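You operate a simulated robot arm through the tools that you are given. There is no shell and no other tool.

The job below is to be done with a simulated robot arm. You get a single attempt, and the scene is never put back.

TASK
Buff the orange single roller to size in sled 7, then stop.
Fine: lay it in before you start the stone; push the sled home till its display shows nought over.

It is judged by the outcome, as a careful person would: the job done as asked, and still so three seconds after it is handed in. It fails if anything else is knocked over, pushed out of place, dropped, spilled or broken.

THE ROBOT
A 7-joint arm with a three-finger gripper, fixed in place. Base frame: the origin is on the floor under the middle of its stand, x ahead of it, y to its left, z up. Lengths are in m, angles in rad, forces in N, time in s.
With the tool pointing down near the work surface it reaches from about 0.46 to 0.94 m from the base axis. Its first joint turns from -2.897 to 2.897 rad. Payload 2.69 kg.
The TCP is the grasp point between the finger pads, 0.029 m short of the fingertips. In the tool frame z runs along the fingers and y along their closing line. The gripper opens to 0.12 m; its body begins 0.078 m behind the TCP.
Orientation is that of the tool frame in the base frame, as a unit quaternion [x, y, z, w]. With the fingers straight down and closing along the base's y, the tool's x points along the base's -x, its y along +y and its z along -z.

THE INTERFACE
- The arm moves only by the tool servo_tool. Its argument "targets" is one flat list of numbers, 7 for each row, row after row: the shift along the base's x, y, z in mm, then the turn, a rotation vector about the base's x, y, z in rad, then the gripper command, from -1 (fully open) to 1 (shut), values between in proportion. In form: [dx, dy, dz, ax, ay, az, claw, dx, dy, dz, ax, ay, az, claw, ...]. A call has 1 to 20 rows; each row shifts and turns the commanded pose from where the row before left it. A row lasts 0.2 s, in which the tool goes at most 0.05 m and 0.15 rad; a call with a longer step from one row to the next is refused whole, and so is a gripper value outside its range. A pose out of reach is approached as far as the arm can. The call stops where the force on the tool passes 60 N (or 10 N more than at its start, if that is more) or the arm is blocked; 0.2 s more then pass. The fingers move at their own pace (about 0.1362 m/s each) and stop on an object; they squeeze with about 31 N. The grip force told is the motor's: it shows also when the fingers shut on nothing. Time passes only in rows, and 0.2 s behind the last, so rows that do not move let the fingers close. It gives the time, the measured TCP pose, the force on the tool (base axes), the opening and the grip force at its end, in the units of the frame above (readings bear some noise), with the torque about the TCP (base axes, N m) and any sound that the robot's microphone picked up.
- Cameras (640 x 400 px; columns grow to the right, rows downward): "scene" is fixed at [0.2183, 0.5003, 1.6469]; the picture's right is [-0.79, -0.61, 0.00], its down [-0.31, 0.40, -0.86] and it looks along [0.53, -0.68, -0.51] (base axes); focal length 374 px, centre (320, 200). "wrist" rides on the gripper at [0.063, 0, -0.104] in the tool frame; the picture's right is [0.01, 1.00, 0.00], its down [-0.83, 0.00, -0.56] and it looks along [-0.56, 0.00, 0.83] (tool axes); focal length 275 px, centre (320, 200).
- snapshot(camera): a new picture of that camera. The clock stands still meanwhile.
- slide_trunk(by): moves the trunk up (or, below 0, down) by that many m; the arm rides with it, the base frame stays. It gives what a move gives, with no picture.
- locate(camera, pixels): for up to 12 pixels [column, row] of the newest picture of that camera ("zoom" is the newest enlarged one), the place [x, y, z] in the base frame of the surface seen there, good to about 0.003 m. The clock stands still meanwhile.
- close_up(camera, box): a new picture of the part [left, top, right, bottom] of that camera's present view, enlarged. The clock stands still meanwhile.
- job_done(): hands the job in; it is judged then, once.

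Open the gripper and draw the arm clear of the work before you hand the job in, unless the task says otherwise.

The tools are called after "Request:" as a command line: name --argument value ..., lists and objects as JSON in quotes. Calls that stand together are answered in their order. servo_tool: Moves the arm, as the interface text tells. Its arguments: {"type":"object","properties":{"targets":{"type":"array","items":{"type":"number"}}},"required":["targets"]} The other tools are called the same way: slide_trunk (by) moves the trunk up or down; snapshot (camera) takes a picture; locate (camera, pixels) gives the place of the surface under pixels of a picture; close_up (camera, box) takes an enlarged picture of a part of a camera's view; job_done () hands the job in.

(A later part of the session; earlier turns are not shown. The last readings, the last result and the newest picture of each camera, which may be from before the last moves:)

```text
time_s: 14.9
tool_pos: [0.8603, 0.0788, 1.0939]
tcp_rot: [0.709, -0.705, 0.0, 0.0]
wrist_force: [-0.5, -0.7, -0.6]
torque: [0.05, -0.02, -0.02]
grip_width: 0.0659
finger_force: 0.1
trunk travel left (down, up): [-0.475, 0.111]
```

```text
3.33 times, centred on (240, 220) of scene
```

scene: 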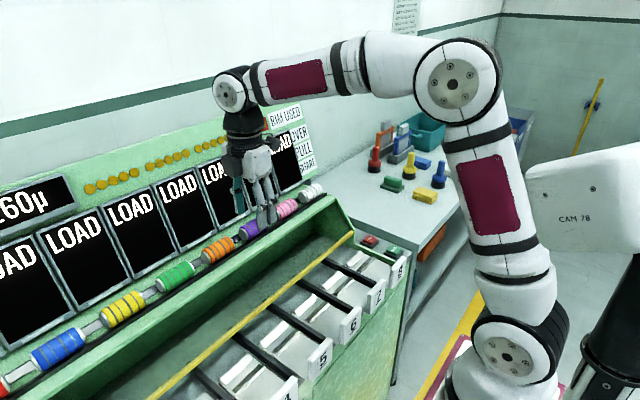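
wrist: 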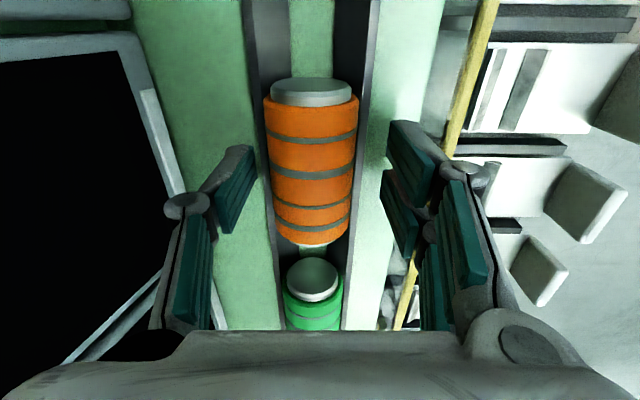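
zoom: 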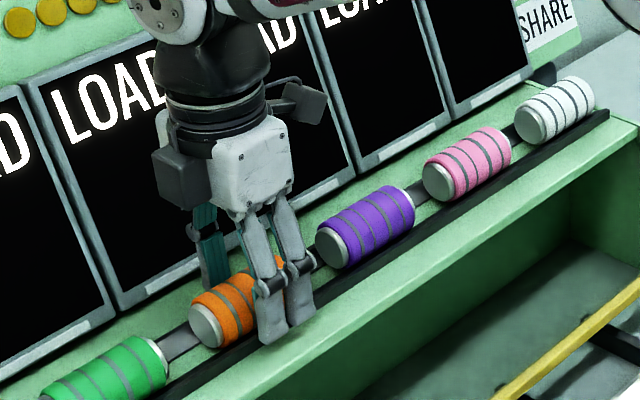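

The roller centre sits ≈3 mm to the panel side of the TCP (columns 264–357, centre 310). I nudge +2.5 mm in x and close the fingers.

Request:
servo_tool --targets '[2.5, 0, 0, 0, 0, 0, -0.1, 0, 0, 0, 0, 0, 0, 1, 0, 0, 0, 0, 0, 0, 1, 0, 0, 0, 0, 0, 0, 1, 0, 0, 0, 0, 0, 0, 1]'

Request:
snapshot --camera "wrist"

```text
time_s: 16.1
tool_pos: [0.8636, 0.0781, 1.096]
tcp_rot: [0.709, -0.705, 0.001, 0.0]
wrist_force: [4.5, -0.4, 5.1]
torque: [0.05, -0.17, -0.1]
grip_width: 0.0406
finger_force: 31.2
trunk travel left (down, up): [-0.475, 0.111]
```

```text
taken
```

wrist: 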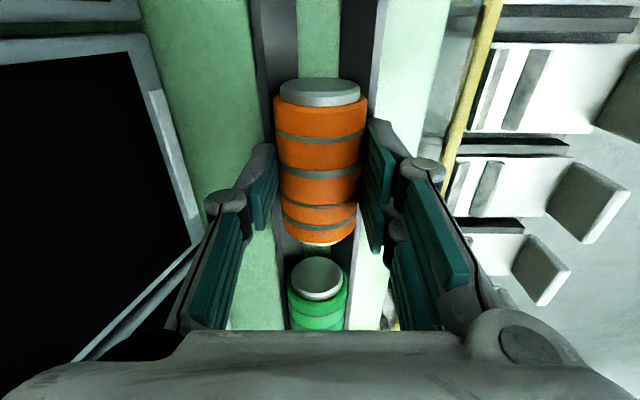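

Gripped at 40.6 mm with 31 N. I lift 60 mm gently and check that the roller comes along without disturbing its neighbours.

Request:
servo_tool --targets '[0, 0, 10, 0, 0, 0, 1, 0, 0, 20, 0, 0, 0, 1, 0, 0, 30, 0, 0, 0, 1, 0, 0, 0, 0, 0, 0, 1]'

Request:
snapshot --camera "wrist"

Request:
close_up --camera "scene" --box '[160, 140, 320, 280]'

```text
time_s: 17.1
tool_pos: [0.864, 0.0815, 1.1555]
tcp_rot: [0.709, -0.705, 0.0, 0.0]
wrist_force: [0.5, -0.4, 0.0]
torque: [0.0, -0.04, -0.02]
grip_width: 0.0003
finger_force: 28.3
trunk travel left (down, up): [-0.475, 0.111]
```

```text
taken
```

wrist: 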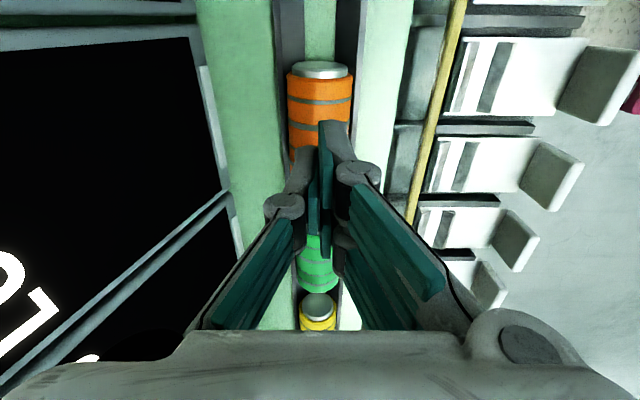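

```text
2.86 times, centred on (240, 210) of scene
```

zoom: 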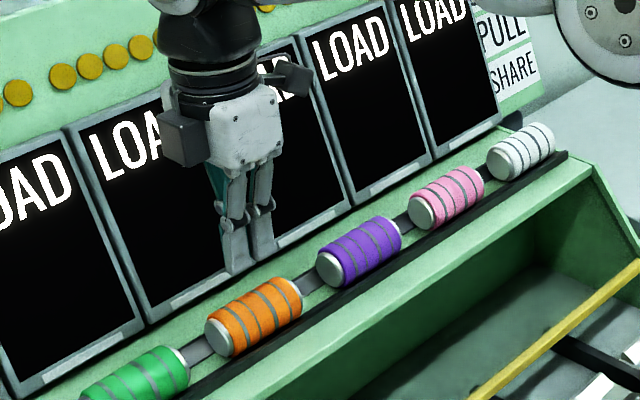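

The roller slipped out and stayed in the rack: the pads closed just above its centreline (width 40.6 mm, +5 N up), and the rail prevents going lower across it. I'll grip it by its flat end caps instead: rise, turn the tool back −90° so it closes along y, and open to ~98 mm.

Request:
servo_tool --targets '[0, 0, 30, 0, 0, 0, 1, 0, 0, 30, 0, 0, 0, 1, 0, 0, 0, 0, 0, -0.1428, -0.633, 0, 0, 0, 0, 0, -0.1428, -0.633, 0, 0, 0, 0, 0, -0.1428, -0.633, 0, 0, 0, 0, 0, -0.1428, -0.633, 0, 0, 0, 0, 0, -0.1428, -0.633, 0, 0, 0, 0, 0, -0.1428, -0.633, 0, 0, 0, 0, 0, -0.1428, -0.633, 0, 0, 0, 0, 0, -0.1428, -0.633, 0, 0, 0, 0, 0, -0.1428, -0.633, 0, 0, 0, 0, 0, -0.1428, -0.633, 0, 0, 0, 0, 0, -0.1428, -0.633]'

Request:
snapshot --camera "wrist"

Request:
snapshot --camera "scene"

```text
time_s: 19.9
tool_pos: [0.8635, 0.0787, 1.2147]
tcp_rot: [-0.002, 1.0, 0.0, 0.0]
wrist_force: [-0.3, 0.1, -0.2]
torque: [-0.01, -0.01, -0.04]
grip_width: 0.098
finger_force: 0.1
trunk travel left (down, up): [-0.475, 0.111]
```

```text
taken
```

wrist: 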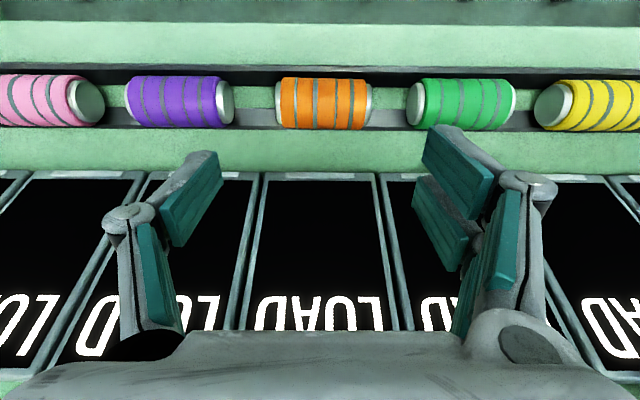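

```text
taken
```

scene: 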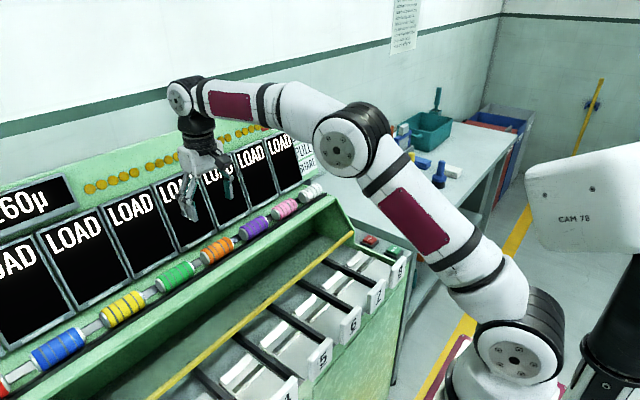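

The tool is back closing along y with 98 mm opening. I locate the orange roller ends and the neighbours' ends for clearance.

Request:
locate --camera "wrist" --pixels '[[279, 95], [368, 95], [322, 80], [322, 95], [322, 110], [322, 127], [226, 105], [414, 105], [330, 118], [275, 105], [372, 105], [250, 118]]'

Request:
close_up --camera "wrist" --box '[220, 40, 420, 160]'

```text
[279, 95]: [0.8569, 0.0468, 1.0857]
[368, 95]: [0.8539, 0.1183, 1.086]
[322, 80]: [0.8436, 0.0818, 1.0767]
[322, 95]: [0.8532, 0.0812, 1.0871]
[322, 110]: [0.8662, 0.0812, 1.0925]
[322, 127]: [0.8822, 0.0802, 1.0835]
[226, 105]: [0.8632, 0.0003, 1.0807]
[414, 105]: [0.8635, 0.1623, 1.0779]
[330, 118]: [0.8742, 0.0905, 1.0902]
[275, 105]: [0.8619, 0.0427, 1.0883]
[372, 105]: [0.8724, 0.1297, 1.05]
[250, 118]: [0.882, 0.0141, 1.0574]
```

```text
3.20 times, centred on (320, 100) of wrist
```

zoom: 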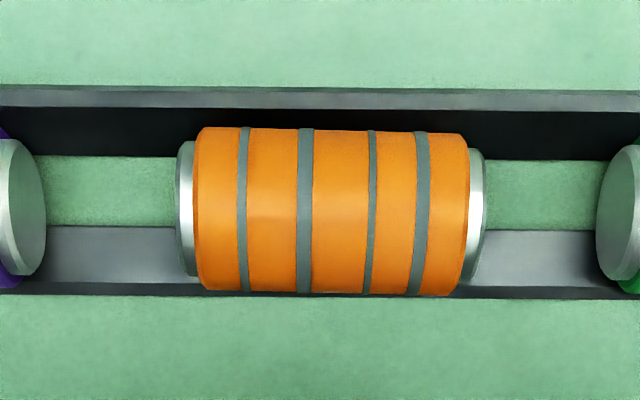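

Refined: roller centre (0.864, 0.081, 1.0725), ends at y≈0.0425/0.1185, neighbours' ends at y≈0.000 and 0.162. I descend to TCP z≈1.0955 with the pads outside the end caps.

Request:
servo_tool --targets '[0.5, 2.3, -20, 0, 0, 0, -0.633, 0, 0, -30, 0, 0, 0, -0.633, 0, 0, -30, 0, 0, 0, -0.633, 0, 0, -20, 0, 0, 0, -0.633, 0, 0, -12, 0, 0, 0, -0.633, 0, 0, -6, 0, 0, 0, -0.633, 0, 0, 0, 0, 0, 0, -0.633]'

Request:
snapshot --camera "wrist"

Request:
close_up --camera "scene" --box '[160, 160, 320, 280]'

```text
time_s: 21.5
tool_pos: [0.8644, 0.0802, 1.0977]
tcp_rot: [-0.003, 1.0, 0.0, 0.0]
wrist_force: [-0.6, 0.5, 0.9]
torque: [-0.02, -0.01, 0.01]
grip_width: 0.0979
finger_force: 0.1
trunk travel left (down, up): [-0.475, 0.111]
```

```text
taken
```

wrist: 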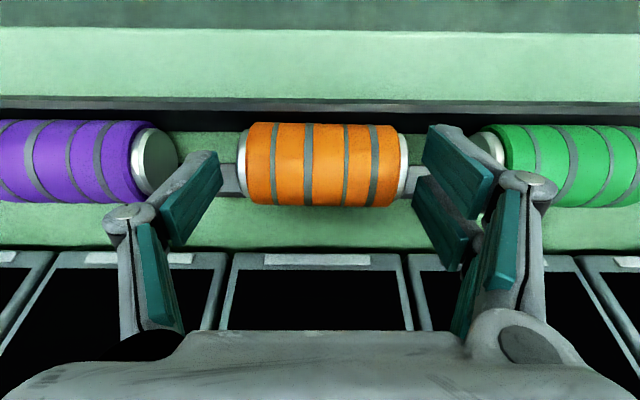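

```text
3.33 times, centred on (240, 220) of scene
```

zoom: 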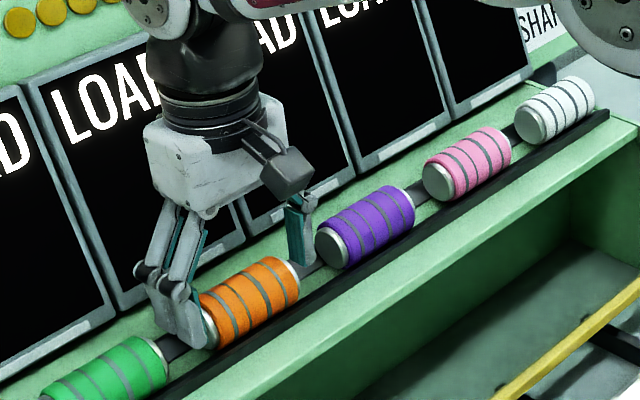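

The pads straddle both end caps (roller columns 240–405, tips at ≈220 and ≈425), clear of the purple and green rollers. I lower 1.5 mm more and close.

Request:
servo_tool --targets '[0, 0.5, -2, 0, 0, 0, -0.633, 0, 0, 0, 0, 0, 0, 1, 0, 0, 0, 0, 0, 0, 1, 0, 0, 0, 0, 0, 0, 1, 0, 0, 0, 0, 0, 0, 1]'

Request:
snapshot --camera "wrist"

Request:
close_up --camera "scene" --box '[160, 160, 320, 280]'

```text
time_s: 22.7
tool_pos: [0.8643, 0.0823, 1.095]
tcp_rot: [-0.003, 1.0, 0.0, 0.0]
wrist_force: [-1.6, 1.2, 3.9]
torque: [0.05, 0.09, -0.1]
grip_width: 0.0799
finger_force: 30.5
trunk travel left (down, up): [-0.475, 0.111]
```

```text
taken
```

wrist: 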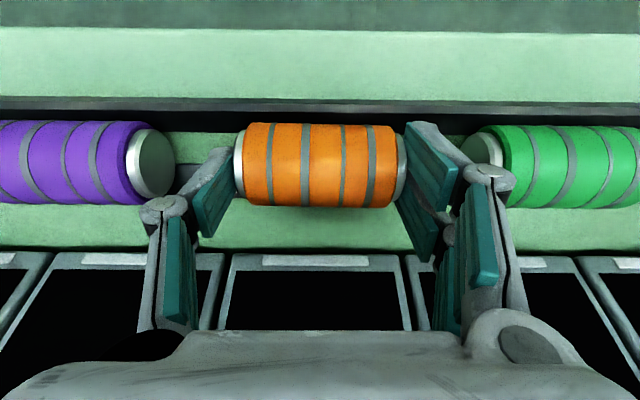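

```text
3.33 times, centred on (240, 220) of scene
```

zoom: 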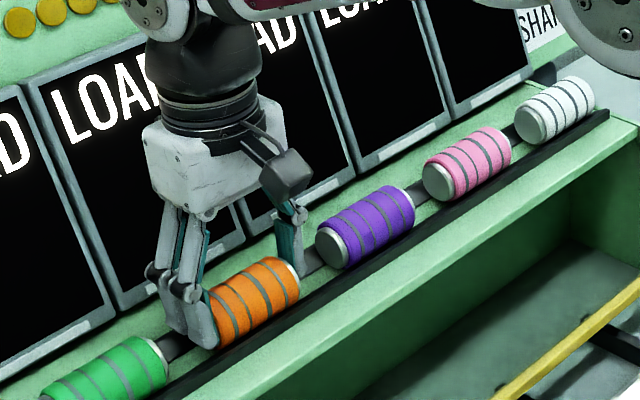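

Gripped at 79.9 mm end to end with 30.5 N. I lift slowly by 15 mm and check the grip.

Request:
servo_tool --targets '[0, 0, 3, 0, 0, 0, 1, 0, 0, 5, 0, 0, 0, 1, 0, 0, 7, 0, 0, 0, 1, 0, 0, 0, 0, 0, 0, 1]'

Request:
snapshot --camera "wrist"

Request:
close_up --camera "scene" --box '[160, 160, 320, 280]'

```text
time_s: 23.7
tool_pos: [0.8643, 0.0814, 1.1108]
tcp_rot: [-0.004, 1.0, 0.0, 0.0]
wrist_force: [1.2, -0.4, -1.9]
torque: [0.03, -0.01, -0.01]
grip_width: 0.0802
finger_force: 31.2
trunk travel left (down, up): [-0.475, 0.111]
```

```text
taken
```

wrist: 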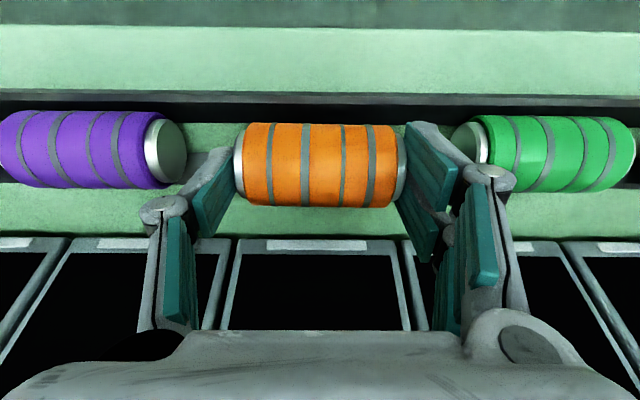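

```text
3.33 times, centred on (240, 220) of scene
```

zoom: 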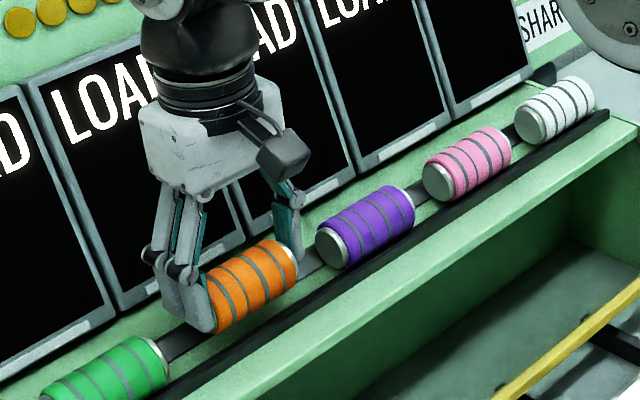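

The roller is held (≈1.9 N weight, moved with the gripper). I lift to z≈1.20 and carry it over sled 7 at a moderate pace.

Request:
servo_tool --targets '[0, 0, 15, 0, 0, 0, 1, 0, 0, 22, 0, 0, 0, 1, 0, 0, 25, 0, 0, 0, 1, 0, 0, 22, 0, 0, 0, 1, -10, -12, 5, 0, 0, 0, 1, -16, -20, 0, 0, 0, 0, 1, -18, -22, 0, 0, 0, 0, 1, -18, -22, 0, 0, 0, 0, 1, -18, -22, 0, 0, 0, 0, 1, -18, -22, 0, 0, 0, 0, 1, -18, -22, 0, 0, 0, 0, 1, -18, -22, 0, 0, 0, 0, 1, -18, -22, 0, 0, 0, 0, 1, -16, -20, 0, 0, 0, 0, 1, -16, -20, 0, 0, 0, 0, 1, -12, -15, 0, 0, 0, 0, 1, 0, 0, 0, 0, 0, 0, 1]'

Request:
snapshot --camera "wrist"

Request:
snapshot --camera "scene"

```text
time_s: 27.3
tool_pos: [0.6688, -0.1579, 1.1973]
tcp_rot: [-0.004, 1.0, 0.0, 0.0]
wrist_force: [-0.3, 0.3, -1.7]
torque: [0.01, -0.01, 0.04]
grip_width: 0.0798
finger_force: 31.4
trunk travel left (down, up): [-0.475, 0.111]
```

```text
taken
```

wrist: 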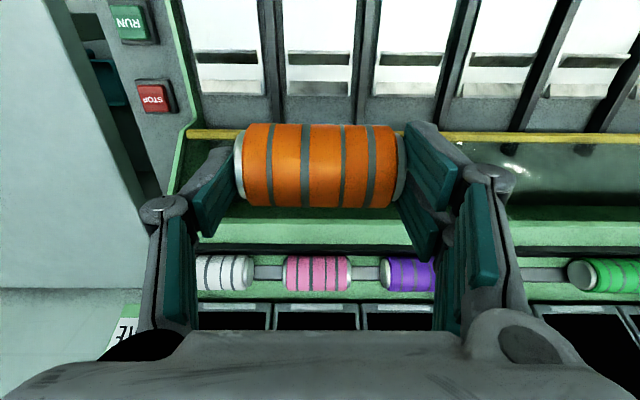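

```text
taken
```

scene: 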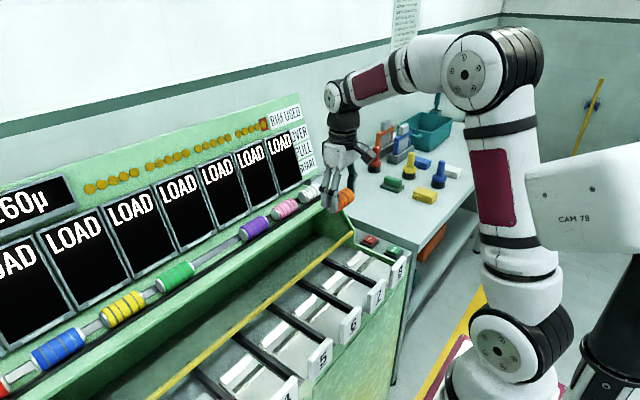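

The roller is still square in the grip (columns 235–408). I descend to TCP z≈0.955 over sled 7, then check alignment with the cradle.

Request:
servo_tool --targets '[0, -1.5, -15, 0, 0, 0, 1, 0, 0, -25, 0, 0, 0, 1, 0, 0, -30, 0, 0, 0, 1, 0, 0, -30, 0, 0, 0, 1, 0, 0, -30, 0, 0, 0, 1, 0, 0, -30, 0, 0, 0, 1, 0, 0, -30, 0, 0, 0, 1, 0, 0, -25, 0, 0, 0, 1, 0, 0, -15, 0, 0, 0, 1, 0, 0, -10, 0, 0, 0, 1, 0, 0, 0, 0, 0, 0, 1]'

Request:
snapshot --camera "wrist"

Request:
close_up --camera "scene" --box '[270, 180, 430, 320]'

```text
time_s: 29.7
tool_pos: [0.6682, -0.1596, 0.9601]
tcp_rot: [-0.003, 1.0, 0.0, 0.0]
wrist_force: [-0.2, 0.1, -1.3]
torque: [-0.02, 0.02, -0.01]
grip_width: 0.0799
finger_force: 30.8
trunk travel left (down, up): [-0.475, 0.111]
```

```text
taken
```

wrist: 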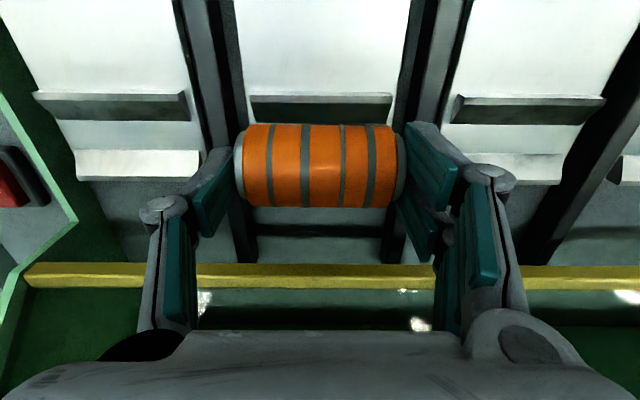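

```text
2.86 times, centred on (350, 250) of scene
```

zoom: 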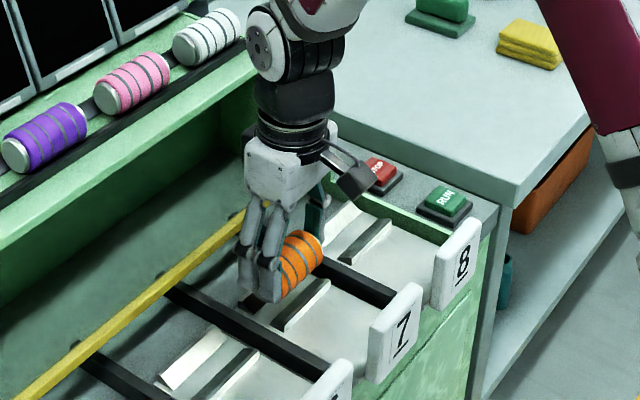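

Roller (columns 235–408) and rear wedge (250–392) are centred on the same column. I refine the heights of the wedge, floor and black rails at this close range.

Request:
locate --camera "wrist" --pixels '[[320, 98], [320, 113], [320, 80], [255, 105], [390, 105], [205, 60], [215, 80], [437, 60], [430, 90], [240, 240], [400, 240], [320, 240]]'

Request:
locate --camera "wrist" --pixels '[[243, 150], [404, 150], [320, 127], [320, 165], [320, 203], [110, 100], [120, 155], [530, 105], [530, 160], [222, 152], [408, 128], [245, 60]]'

```text
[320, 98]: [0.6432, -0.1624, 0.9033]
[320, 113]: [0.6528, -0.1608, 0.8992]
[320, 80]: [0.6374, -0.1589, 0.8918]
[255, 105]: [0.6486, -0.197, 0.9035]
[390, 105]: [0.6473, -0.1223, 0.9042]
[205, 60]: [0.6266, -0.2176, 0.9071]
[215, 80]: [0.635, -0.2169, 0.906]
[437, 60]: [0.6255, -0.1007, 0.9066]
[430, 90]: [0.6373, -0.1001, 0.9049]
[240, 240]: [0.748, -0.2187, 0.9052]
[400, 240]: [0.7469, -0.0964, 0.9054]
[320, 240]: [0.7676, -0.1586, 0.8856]
```

```text
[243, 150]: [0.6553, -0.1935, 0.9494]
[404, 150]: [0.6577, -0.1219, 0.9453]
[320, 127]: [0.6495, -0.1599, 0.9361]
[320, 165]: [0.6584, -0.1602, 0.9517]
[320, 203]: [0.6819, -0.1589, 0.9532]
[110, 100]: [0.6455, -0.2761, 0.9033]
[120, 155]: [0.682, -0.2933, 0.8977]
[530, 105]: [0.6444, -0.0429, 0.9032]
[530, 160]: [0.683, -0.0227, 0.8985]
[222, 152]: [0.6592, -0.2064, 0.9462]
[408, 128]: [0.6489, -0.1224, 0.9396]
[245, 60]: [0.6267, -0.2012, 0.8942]
```

Everything lines up (roller centre x≈0.669 over cradle centre 0.668). I lower 19 mm, to just above the cradle floor, and check the force.

Request:
servo_tool --targets '[0, 0, -8, 0, 0, 0, 1, 0, 0, -6, 0, 0, 0, 1, 0, 0, -3, 0, 0, 0, 1, 0, 0, -2, 0, 0, 0, 1, 0, 0, 0, 0, 0, 0, 1]'

Request:
close_up --camera "scene" --box '[300, 210, 400, 300]'

```text
time_s: 30.9
tool_pos: [0.6692, -0.1605, 0.9385]
tcp_rot: [-0.003, 1.0, 0.001, 0.0]
wrist_force: [0.6, 0.3, -1.4]
torque: [0.0, 0.02, -0.02]
grip_width: 0.0799
finger_force: 30.6
trunk travel left (down, up): [-0.475, 0.111]
```

```text
4.44 times, centred on (350, 255) of scene
```

zoom: 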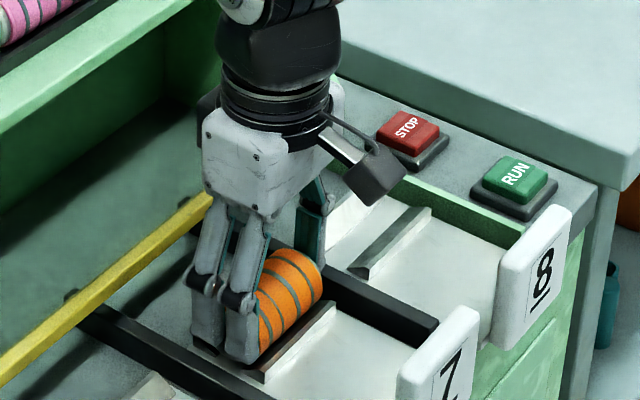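

No floor contact yet (force still −1.4 N). I lower in 1 mm steps.

Request:
servo_tool --targets '[0, 0, -1, 0, 0, 0, 1, 0, 0, -1, 0, 0, 0, 1, 0, 0, 0, 0, 0, 0, 1]'

Request:
snapshot --camera "wrist"

```text
time_s: 31.7
tool_pos: [0.6699, -0.1586, 0.9401]
tcp_rot: [-0.003, 1.0, -0.001, 0.001]
wrist_force: [-0.5, 3.5, 15.8]
torque: [0.2, 0.1, -0.07]
grip_width: 0.0798
finger_force: 30.7
trunk travel left (down, up): [-0.475, 0.111]
```

```text
taken
```

wrist: 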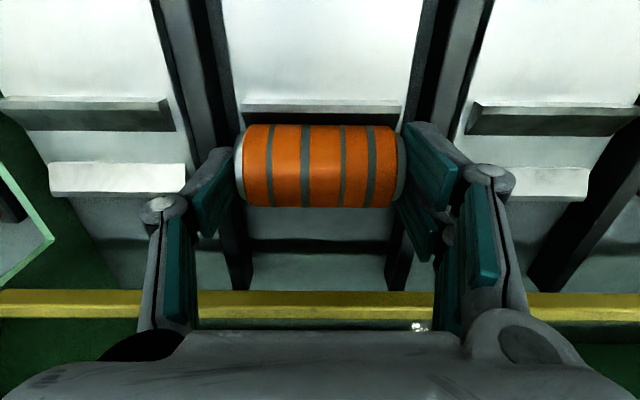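

Contact is felt (15.8 N up): the roller is on the cradle. I relieve 1 mm and open the fingers slightly to ~90 mm to let it settle.

Request:
servo_tool --targets '[0, 0, 1, 0, 0, 0, 1, 0, 0, 0, 0, 0, 0, 0.2, 0, 0, 0, 0, 0, 0, -0.4, 0, 0, 0, 0, 0, 0, -0.5, 0, 0, 0, 0, 0, 0, -0.5]'

Request:
snapshot --camera "wrist"

Request:
close_up --camera "scene" --box '[300, 210, 400, 300]'

```text
time_s: 32.9
tool_pos: [0.6684, -0.1605, 0.9385]
tcp_rot: [-0.003, 1.0, 0.0, -0.001]
wrist_force: [0.7, -0.4, 0.5]
torque: [0.02, 0.01, -0.03]
grip_width: 0.0901
finger_force: 0.1
trunk travel left (down, up): [-0.475, 0.111]
```

```text
taken
```

wrist: 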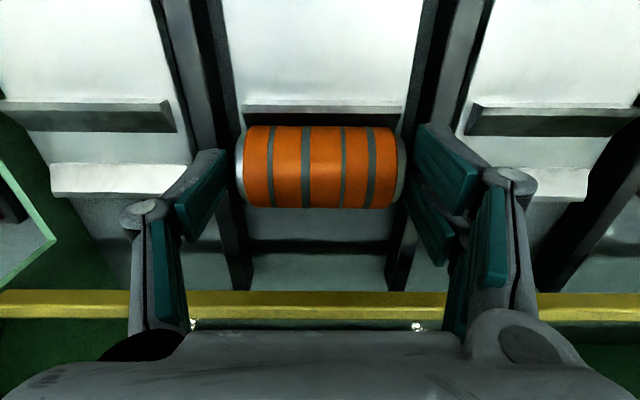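

```text
4.44 times, centred on (350, 255) of scene
```

zoom: 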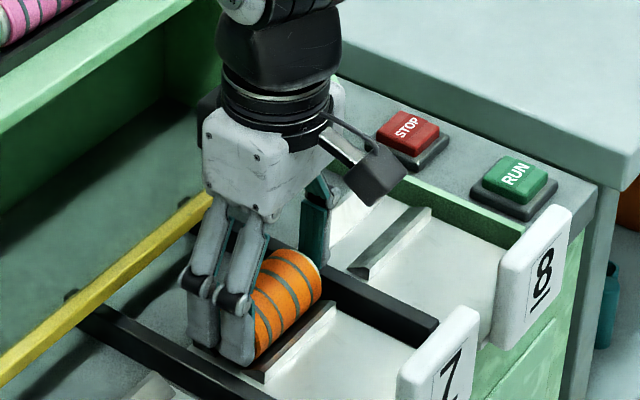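

The roller rests in the cradle and the force is near zero. I rise straight up and look at the sled and at display 7.

Request:
servo_tool --targets '[0, 0, 5, 0, 0, 0, -0.5, 0, 0, 15, 0, 0, 0, -0.5, 0, 0, 30, 0, 0, 0, -0.5, 0, 0, 40, 0, 0, 0, -0.5, 0, 0, 40, 0, 0, 0, -0.5, 0, 0, 30, 0, 0, 0, -0.5]'

Request:
snapshot --camera "wrist"

Request:
snapshot --camera "scene"

Request:
close_up --camera "scene" --box '[200, 120, 340, 220]'

```text
time_s: 34.3
tool_pos: [0.6689, -0.1608, 1.0996]
tcp_rot: [-0.003, 1.0, 0.0, 0.0]
wrist_force: [0.0, 0.2, -0.1]
torque: [0.02, -0.01, 0.0]
grip_width: 0.0901
finger_force: 0.0
trunk travel left (down, up): [-0.475, 0.111]
```

```text
taken
```

wrist: 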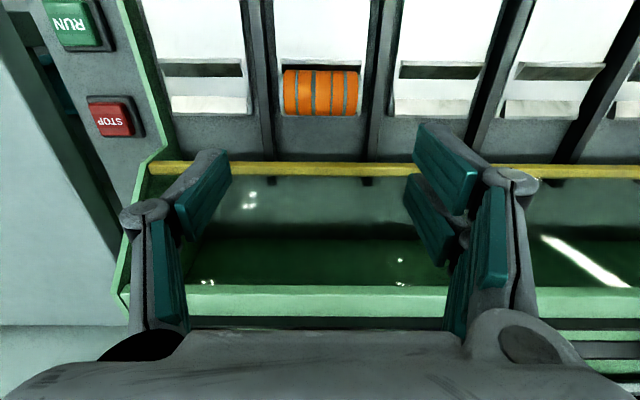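

```text
taken
```

scene: 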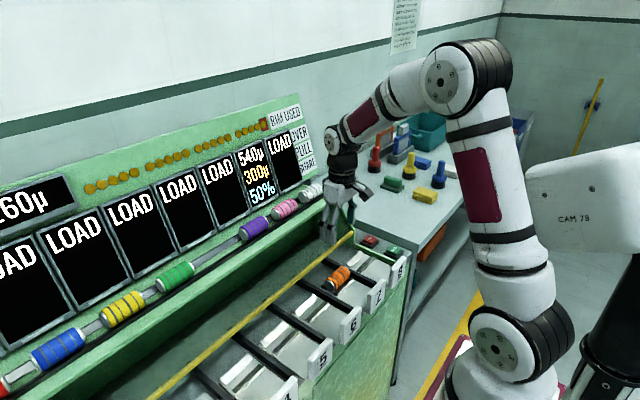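

```text
4.00 times, centred on (270, 170) of scene
```

zoom: 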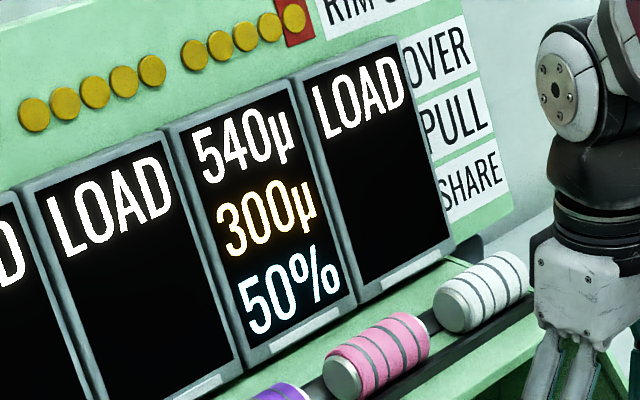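

Display 7 now reads OVER 540µ, PULL 300µ, SHARE 50%, so the roller is recognised. I measure the RUN and STOP buttons precisely from this view.

Request:
close_up --camera "wrist" --box '[20, 0, 180, 160]'

Request:
locate --camera "wrist" --pixels '[[70, 25], [52, 25], [92, 25], [70, 8], [70, 42], [110, 120], [92, 120], [128, 120], [110, 104], [110, 134], [150, 100], [108, 70]]'

Request:
close_up --camera "scene" --box '[340, 210, 430, 290]'

```text
2.50 times, centred on (100, 80) of wrist
```

zoom: 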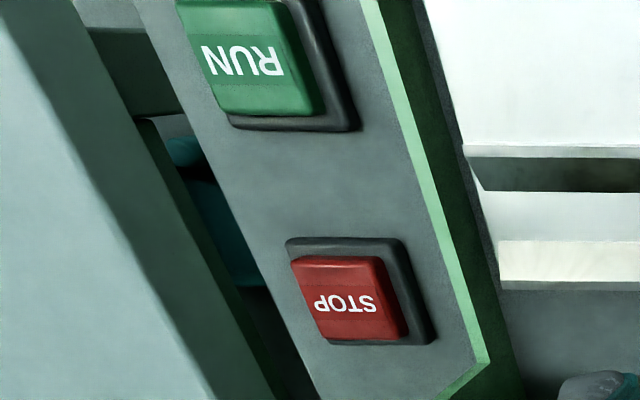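

```text
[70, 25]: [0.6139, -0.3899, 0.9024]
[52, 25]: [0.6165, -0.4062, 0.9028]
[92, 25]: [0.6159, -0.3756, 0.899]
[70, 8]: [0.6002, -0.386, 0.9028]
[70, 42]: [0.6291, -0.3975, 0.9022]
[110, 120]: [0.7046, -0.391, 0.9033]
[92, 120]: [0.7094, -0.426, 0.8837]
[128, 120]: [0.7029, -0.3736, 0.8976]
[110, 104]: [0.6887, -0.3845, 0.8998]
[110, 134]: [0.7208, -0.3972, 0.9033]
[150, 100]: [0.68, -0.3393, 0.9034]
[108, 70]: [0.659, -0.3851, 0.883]
```

```text
5.00 times, centred on (385, 250) of scene
```

zoom: 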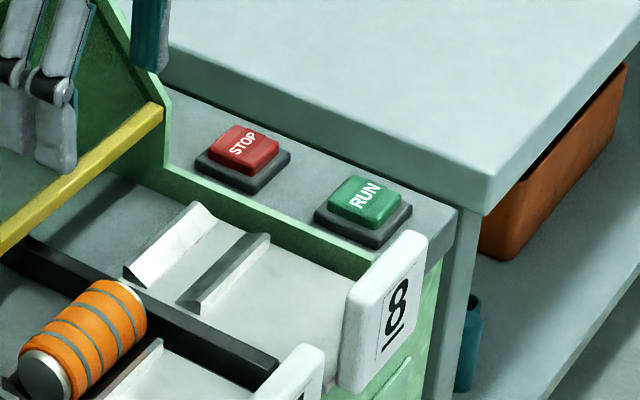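

I check the side table's height and the nearest items there, so the wrist won't hit anything while pressing RUN.

Request:
snapshot --camera "scene"

Request:
locate --camera "scene" --pixels '[[400, 220], [425, 195], [420, 212], [392, 186], [374, 160], [375, 172], [438, 172], [400, 235], [390, 150], [410, 205], [450, 200], [410, 165]]'

```text
taken
```

scene: 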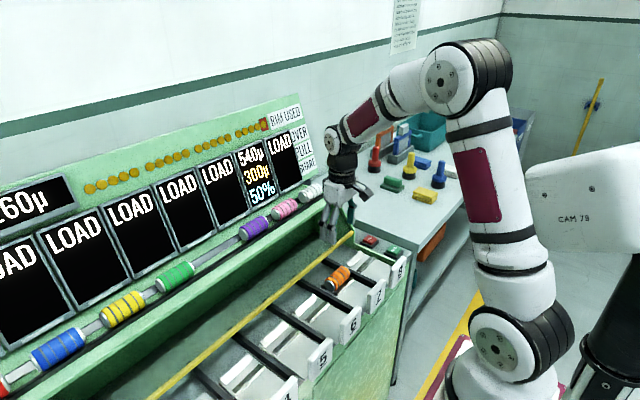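

```text
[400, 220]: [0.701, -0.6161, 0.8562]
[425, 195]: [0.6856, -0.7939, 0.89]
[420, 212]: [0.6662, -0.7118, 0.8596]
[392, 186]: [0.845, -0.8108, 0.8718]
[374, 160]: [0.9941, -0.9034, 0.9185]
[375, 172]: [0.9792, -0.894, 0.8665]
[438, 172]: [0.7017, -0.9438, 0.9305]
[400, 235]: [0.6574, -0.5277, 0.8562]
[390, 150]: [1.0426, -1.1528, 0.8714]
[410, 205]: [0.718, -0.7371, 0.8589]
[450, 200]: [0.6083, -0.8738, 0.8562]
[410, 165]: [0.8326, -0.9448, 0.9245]
```

The table is at z=0.856 and its items are far away (y<−0.7). Before starting the stone I turn the tool +90° and move above handle 7 to check that pose is reachable.

Request:
servo_tool --targets '[-11.2, 0, 0, 0, 0, 0.1428, 0, -11.2, 0, 0, 0, 0, 0.1428, 0, -11.2, 0, 0, 0, 0, 0.1428, 0, -11.2, 0, 0, 0, 0, 0.1428, 0, -11.2, 0, 0, 0, 0, 0.1428, 0, -11.2, 0, 0, 0, 0, 0.1428, 0, -11.2, 0, -5, 0, 0, 0.1428, 0, -11.2, 0, -5, 0, 0, 0.1428, 0, -11.2, 0, -10, 0, 0, 0.1428, 0, -11.2, 0, -10, 0, 0, 0.1428, 0, -11.2, 0, -10, 0, 0, 0.1428, 0, 0, 0, 0, 0, 0, 0, 0]'

Request:
snapshot --camera "wrist"

Request:
snapshot --camera "scene"

```text
time_s: 36.9
tool_pos: [0.5451, -0.1599, 1.0583]
tcp_rot: [0.71, -0.704, -0.001, 0.001]
wrist_force: [0.3, -0.1, 0.2]
torque: [-0.03, -0.02, 0.02]
grip_width: 0.0598
finger_force: 0.1
trunk travel left (down, up): [-0.475, 0.111]
```

```text
taken
```

wrist: 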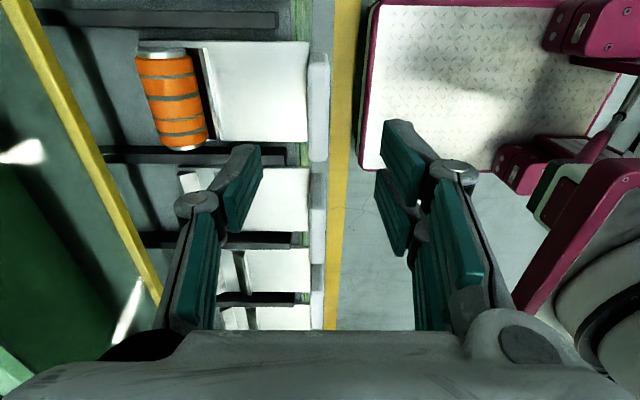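

```text
taken
```

scene: 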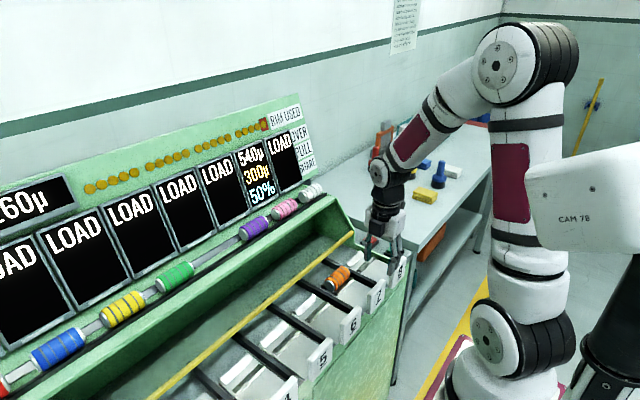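

The pose is reachable, and display 7 stays readable in the scene view. I close the fingers and move above the RUN button.

Request:
servo_tool --targets '[10, -33, 0, 0, 0, 0, 1, 10, -33, 0, 0, 0, 0, 1, 10, -33, 0, 0, 0, 0, 1, 10, -33, -8, 0, 0, 0, 1, 10, -33, -10, 0, 0, 0, 1, 10, -33, -15, 0, 0, 0, 1, 10, -32, -20, 0, 0, 0, 1, 0, 0, -20, 0, 0, 0, 1, 0, 0, 0, 0, 0, 0, 1]'

Request:
snapshot --camera "wrist"

Request:
close_up --camera "scene" --box '[340, 180, 440, 280]'

```text
time_s: 38.9
tool_pos: [0.6155, -0.3913, 0.9891]
tcp_rot: [0.709, -0.705, 0.0, 0.0]
wrist_force: [0.1, -0.3, -0.8]
torque: [-0.02, 0.04, -0.01]
grip_width: 0.0001
finger_force: 28.5
trunk travel left (down, up): [-0.475, 0.111]
```

```text
taken
```

wrist: 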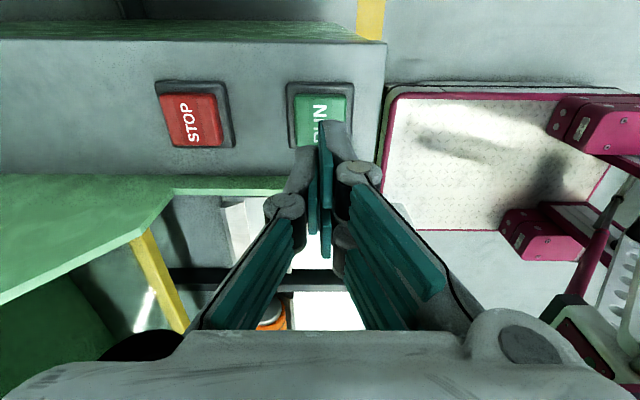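

```text
4.00 times, centred on (390, 230) of scene
```

zoom: 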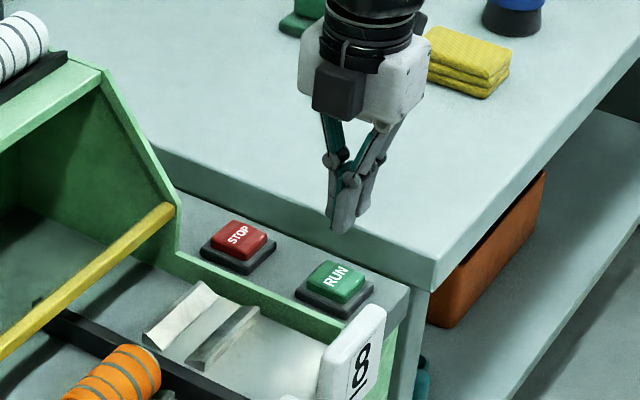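

I verify the RUN button's position from this view before pressing.

Request:
locate --camera "wrist" --pixels '[[303, 100], [344, 100], [320, 98], [320, 88], [303, 135], [345, 135], [192, 118], [165, 100], [215, 100], [192, 145]]'

Request:
close_up --camera "wrist" --box '[260, 60, 380, 180]'

```text
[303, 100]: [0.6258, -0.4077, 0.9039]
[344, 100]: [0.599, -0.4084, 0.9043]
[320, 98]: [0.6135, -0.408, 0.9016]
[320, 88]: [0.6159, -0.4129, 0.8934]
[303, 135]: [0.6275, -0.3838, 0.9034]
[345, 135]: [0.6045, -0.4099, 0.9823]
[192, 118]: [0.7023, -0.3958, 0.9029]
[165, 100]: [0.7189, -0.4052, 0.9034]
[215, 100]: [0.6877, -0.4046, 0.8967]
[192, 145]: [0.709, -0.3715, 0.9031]
```

```text
3.33 times, centred on (320, 120) of wrist
```

zoom: 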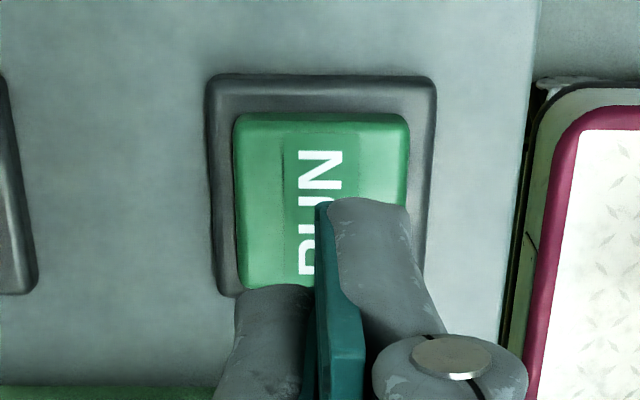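

RUN button: x 0.597–0.631, y −0.410 to −0.374, top z 0.903 — the tips are over it. I descend to just above and then press down in small steps.

Request:
servo_tool --targets '[-1, 0, -20, 0, 0, 0, 1, 0, 0, -20, 0, 0, 0, 1, 0, 0, -12, 0, 0, 0, 1, 0, 0, -3, 0, 0, 0, 1, 0, 0, -2, 0, 0, 0, 1, 0, 0, -2, 0, 0, 0, 1]'

Request:
snapshot --camera "scene"

```text
time_s: 40.3
tool_pos: [0.6138, -0.3909, 0.9288]
tcp_rot: [0.709, -0.706, 0.001, 0.0]
wrist_force: [0.2, -0.7, 1.1]
torque: [-0.02, -0.05, 0.01]
grip_width: 0.006
finger_force: 29.0
trunk travel left (down, up): [-0.475, 0.111]
heard: click
```

```text
taken
```

scene: 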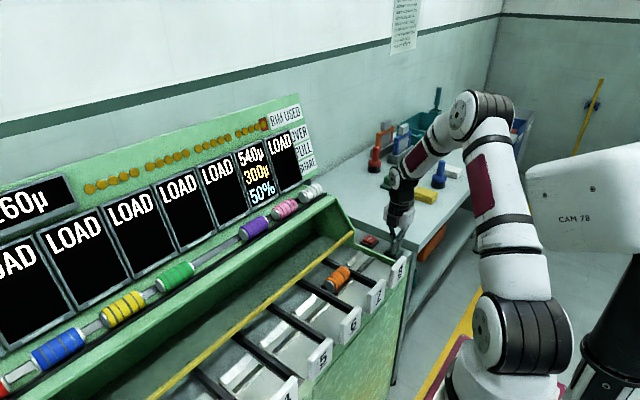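

A click was heard from the button. I lift off, listening for the stone, and look at the trough and panel.

Request:
servo_tool --targets '[0, 0, 10, 0, 0, 0, 1, 0, 0, 30, 0, 0, 0, 1, 0, 0, 40, 0, 0, 0, 1]'

Request:
snapshot --camera "scene"

Request:
close_up --camera "scene" --box '[200, 90, 340, 220]'

Request:
close_up --camera "scene" --box '[0, 140, 200, 260]'

```text
time_s: 41.1
tool_pos: [0.6148, -0.3925, 1.0098]
tcp_rot: [0.709, -0.705, 0.0, 0.0]
wrist_force: [0.4, -0.6, -0.4]
torque: [0.05, -0.02, 0.0]
grip_width: 0.0
finger_force: 28.9
trunk travel left (down, up): [-0.475, 0.111]
```

```text
taken
```

scene: 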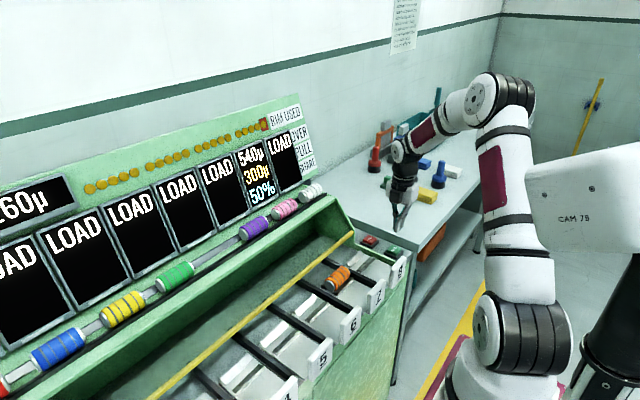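

```text
3.08 times, centred on (270, 155) of scene
```

zoom: 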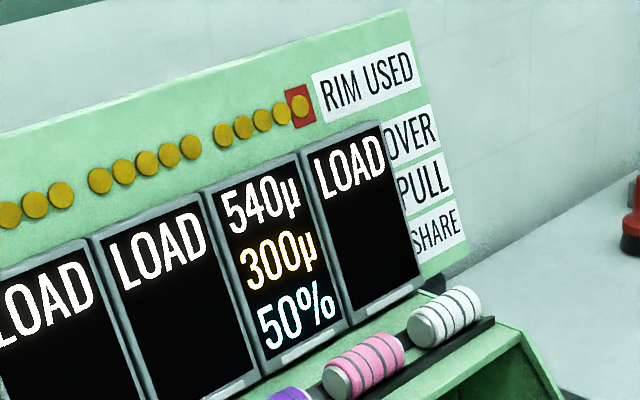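

```text
3.20 times, centred on (100, 200) of scene
```

zoom: 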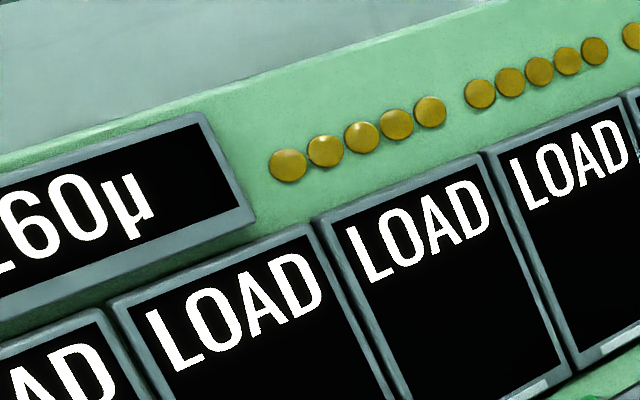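

No visible change yet; I travel to above handle 7, opening the fingers, and watch whether the stone moves.

Request:
servo_tool --targets '[-10, 33.3, 3, 0, 0, 0, 1, -10, 33.3, 3, 0, 0, 0, 0, -10, 33.3, 3, 0, 0, 0, 0, -10, 33.3, 3, 0, 0, 0, 0, -10, 33.3, 3, 0, 0, 0, 0, -10, 33.3, 3, 0, 0, 0, 0, -9, 33.3, 2, 0, 0, 0, 0]'

Request:
snapshot --camera "scene"

Request:
snapshot --camera "wrist"

```text
time_s: 42.7
tool_pos: [0.5457, -0.1579, 1.0273]
tcp_rot: [0.709, -0.705, 0.0, 0.0]
wrist_force: [-0.2, 0.4, -0.9]
torque: [0.05, 0.03, 0.03]
grip_width: 0.0597
finger_force: 0.1
trunk travel left (down, up): [-0.475, 0.111]
```

```text
taken
```

scene: 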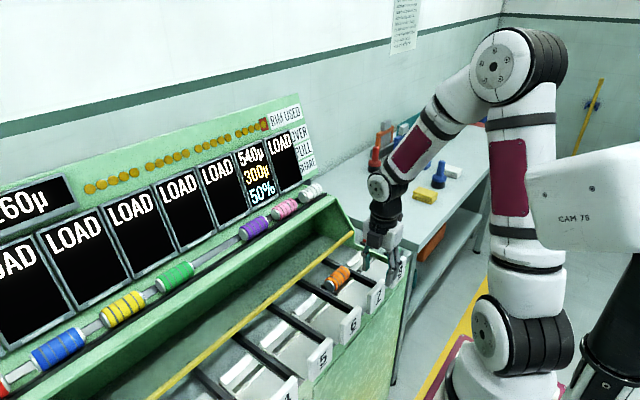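

```text
taken
```

wrist: 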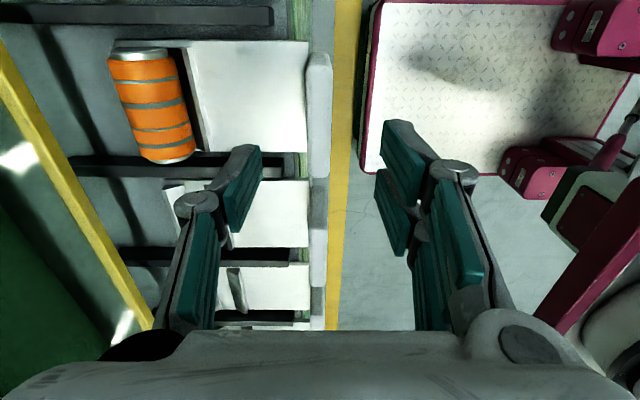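

I check the RUN button's look and sled 7 in the scene view for any sign the stone has started.

Request:
close_up --camera "scene" --box '[320, 220, 420, 300]'

Request:
close_up --camera "scene" --box '[0, 140, 320, 340]'

```text
5.00 times, centred on (370, 260) of scene
```

zoom: 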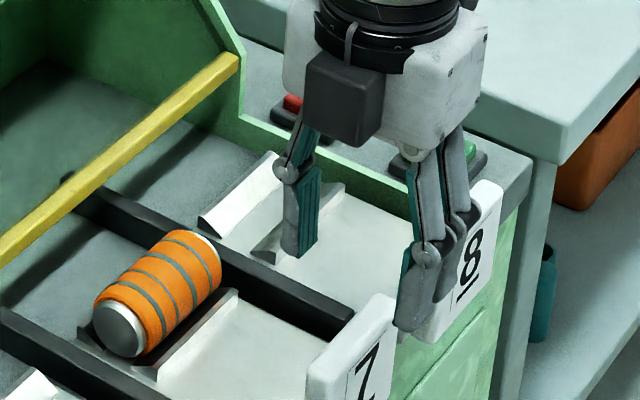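

```text
2.00 times, centred on (160, 240) of scene
```

zoom: 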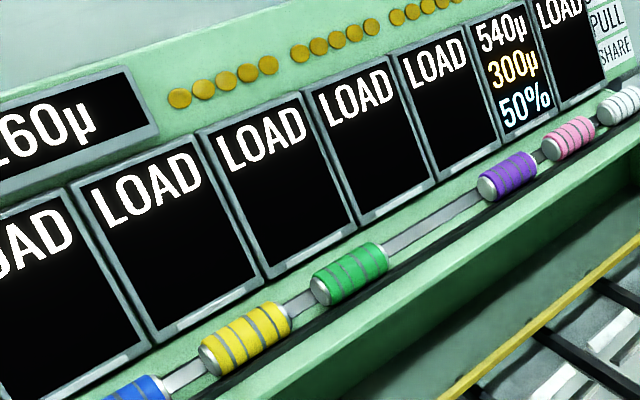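

No change yet. I lower onto handle 7 with the fingers straddling the plate, and keep watching.

Request:
servo_tool --targets '[0, -1, -25, 0, 0, 0, 0, 0, 0, -25, 0, 0, 0, 0, 0, 0, -20, 0, 0, 0, 0, 0, 0, -12, 0, 0, 0, 0, 0, 0, -6, 0, 0, 0, 0]'

Request:
snapshot --camera "scene"

Request:
snapshot --camera "wrist"

Request:
close_up --camera "scene" --box '[300, 220, 420, 320]'

```text
time_s: 43.9
tool_pos: [0.5452, -0.1576, 0.9378]
tcp_rot: [0.709, -0.705, 0.0, 0.0]
wrist_force: [-0.5, 0.7, 0.3]
torque: [0.01, 0.0, -0.02]
grip_width: 0.0602
finger_force: 0.0
trunk travel left (down, up): [-0.475, 0.111]
```

```text
taken
```

scene: 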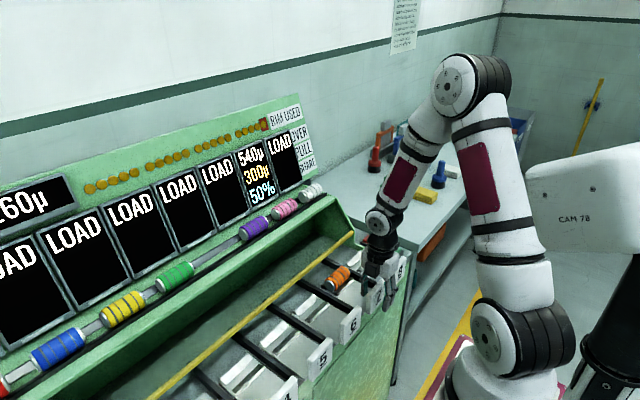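

```text
taken
```

wrist: 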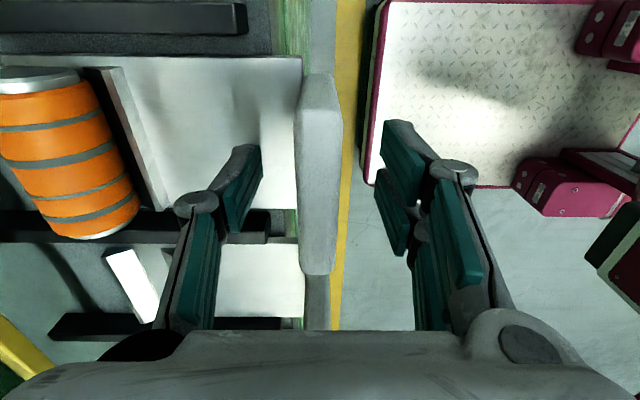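

```text
4.00 times, centred on (360, 270) of scene
```

zoom: 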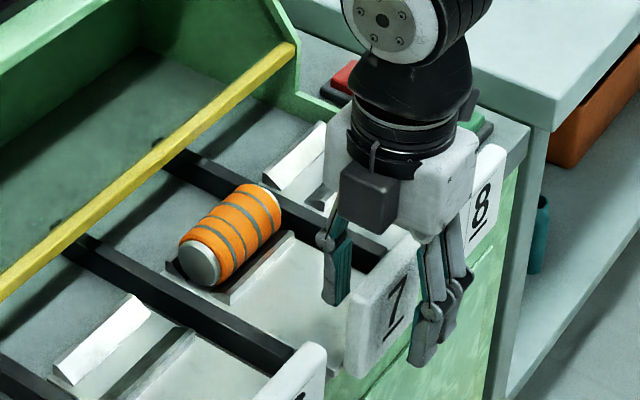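

The fingers straddle plate 7 (columns 297–342, centred). I close on the plate.

Request:
servo_tool --targets '[0, 0, 0, 0, 0, 0, 1, 0, 0, 0, 0, 0, 0, 1, 0, 0, 0, 0, 0, 0, 1]'

Request:
snapshot --camera "scene"

Request:
close_up --camera "scene" --box '[200, 120, 440, 320]'

```text
time_s: 44.7
tool_pos: [0.5471, -0.158, 0.9388]
tcp_rot: [0.709, -0.705, -0.001, 0.0]
wrist_force: [6.0, 1.0, 2.2]
torque: [0.09, -0.21, -0.63]
grip_width: 0.0165
finger_force: 41.9
trunk travel left (down, up): [-0.475, 0.111]
```

```text
taken
```

scene: 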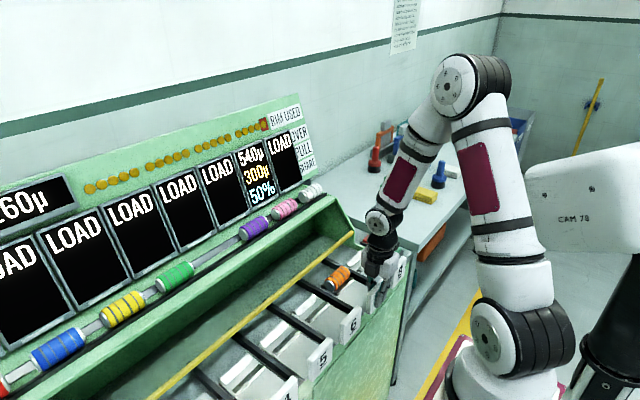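

```text
2.00 times, centred on (320, 220) of scene
```

zoom: 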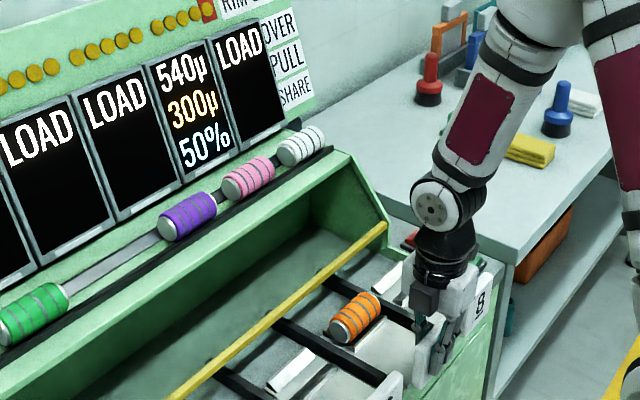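

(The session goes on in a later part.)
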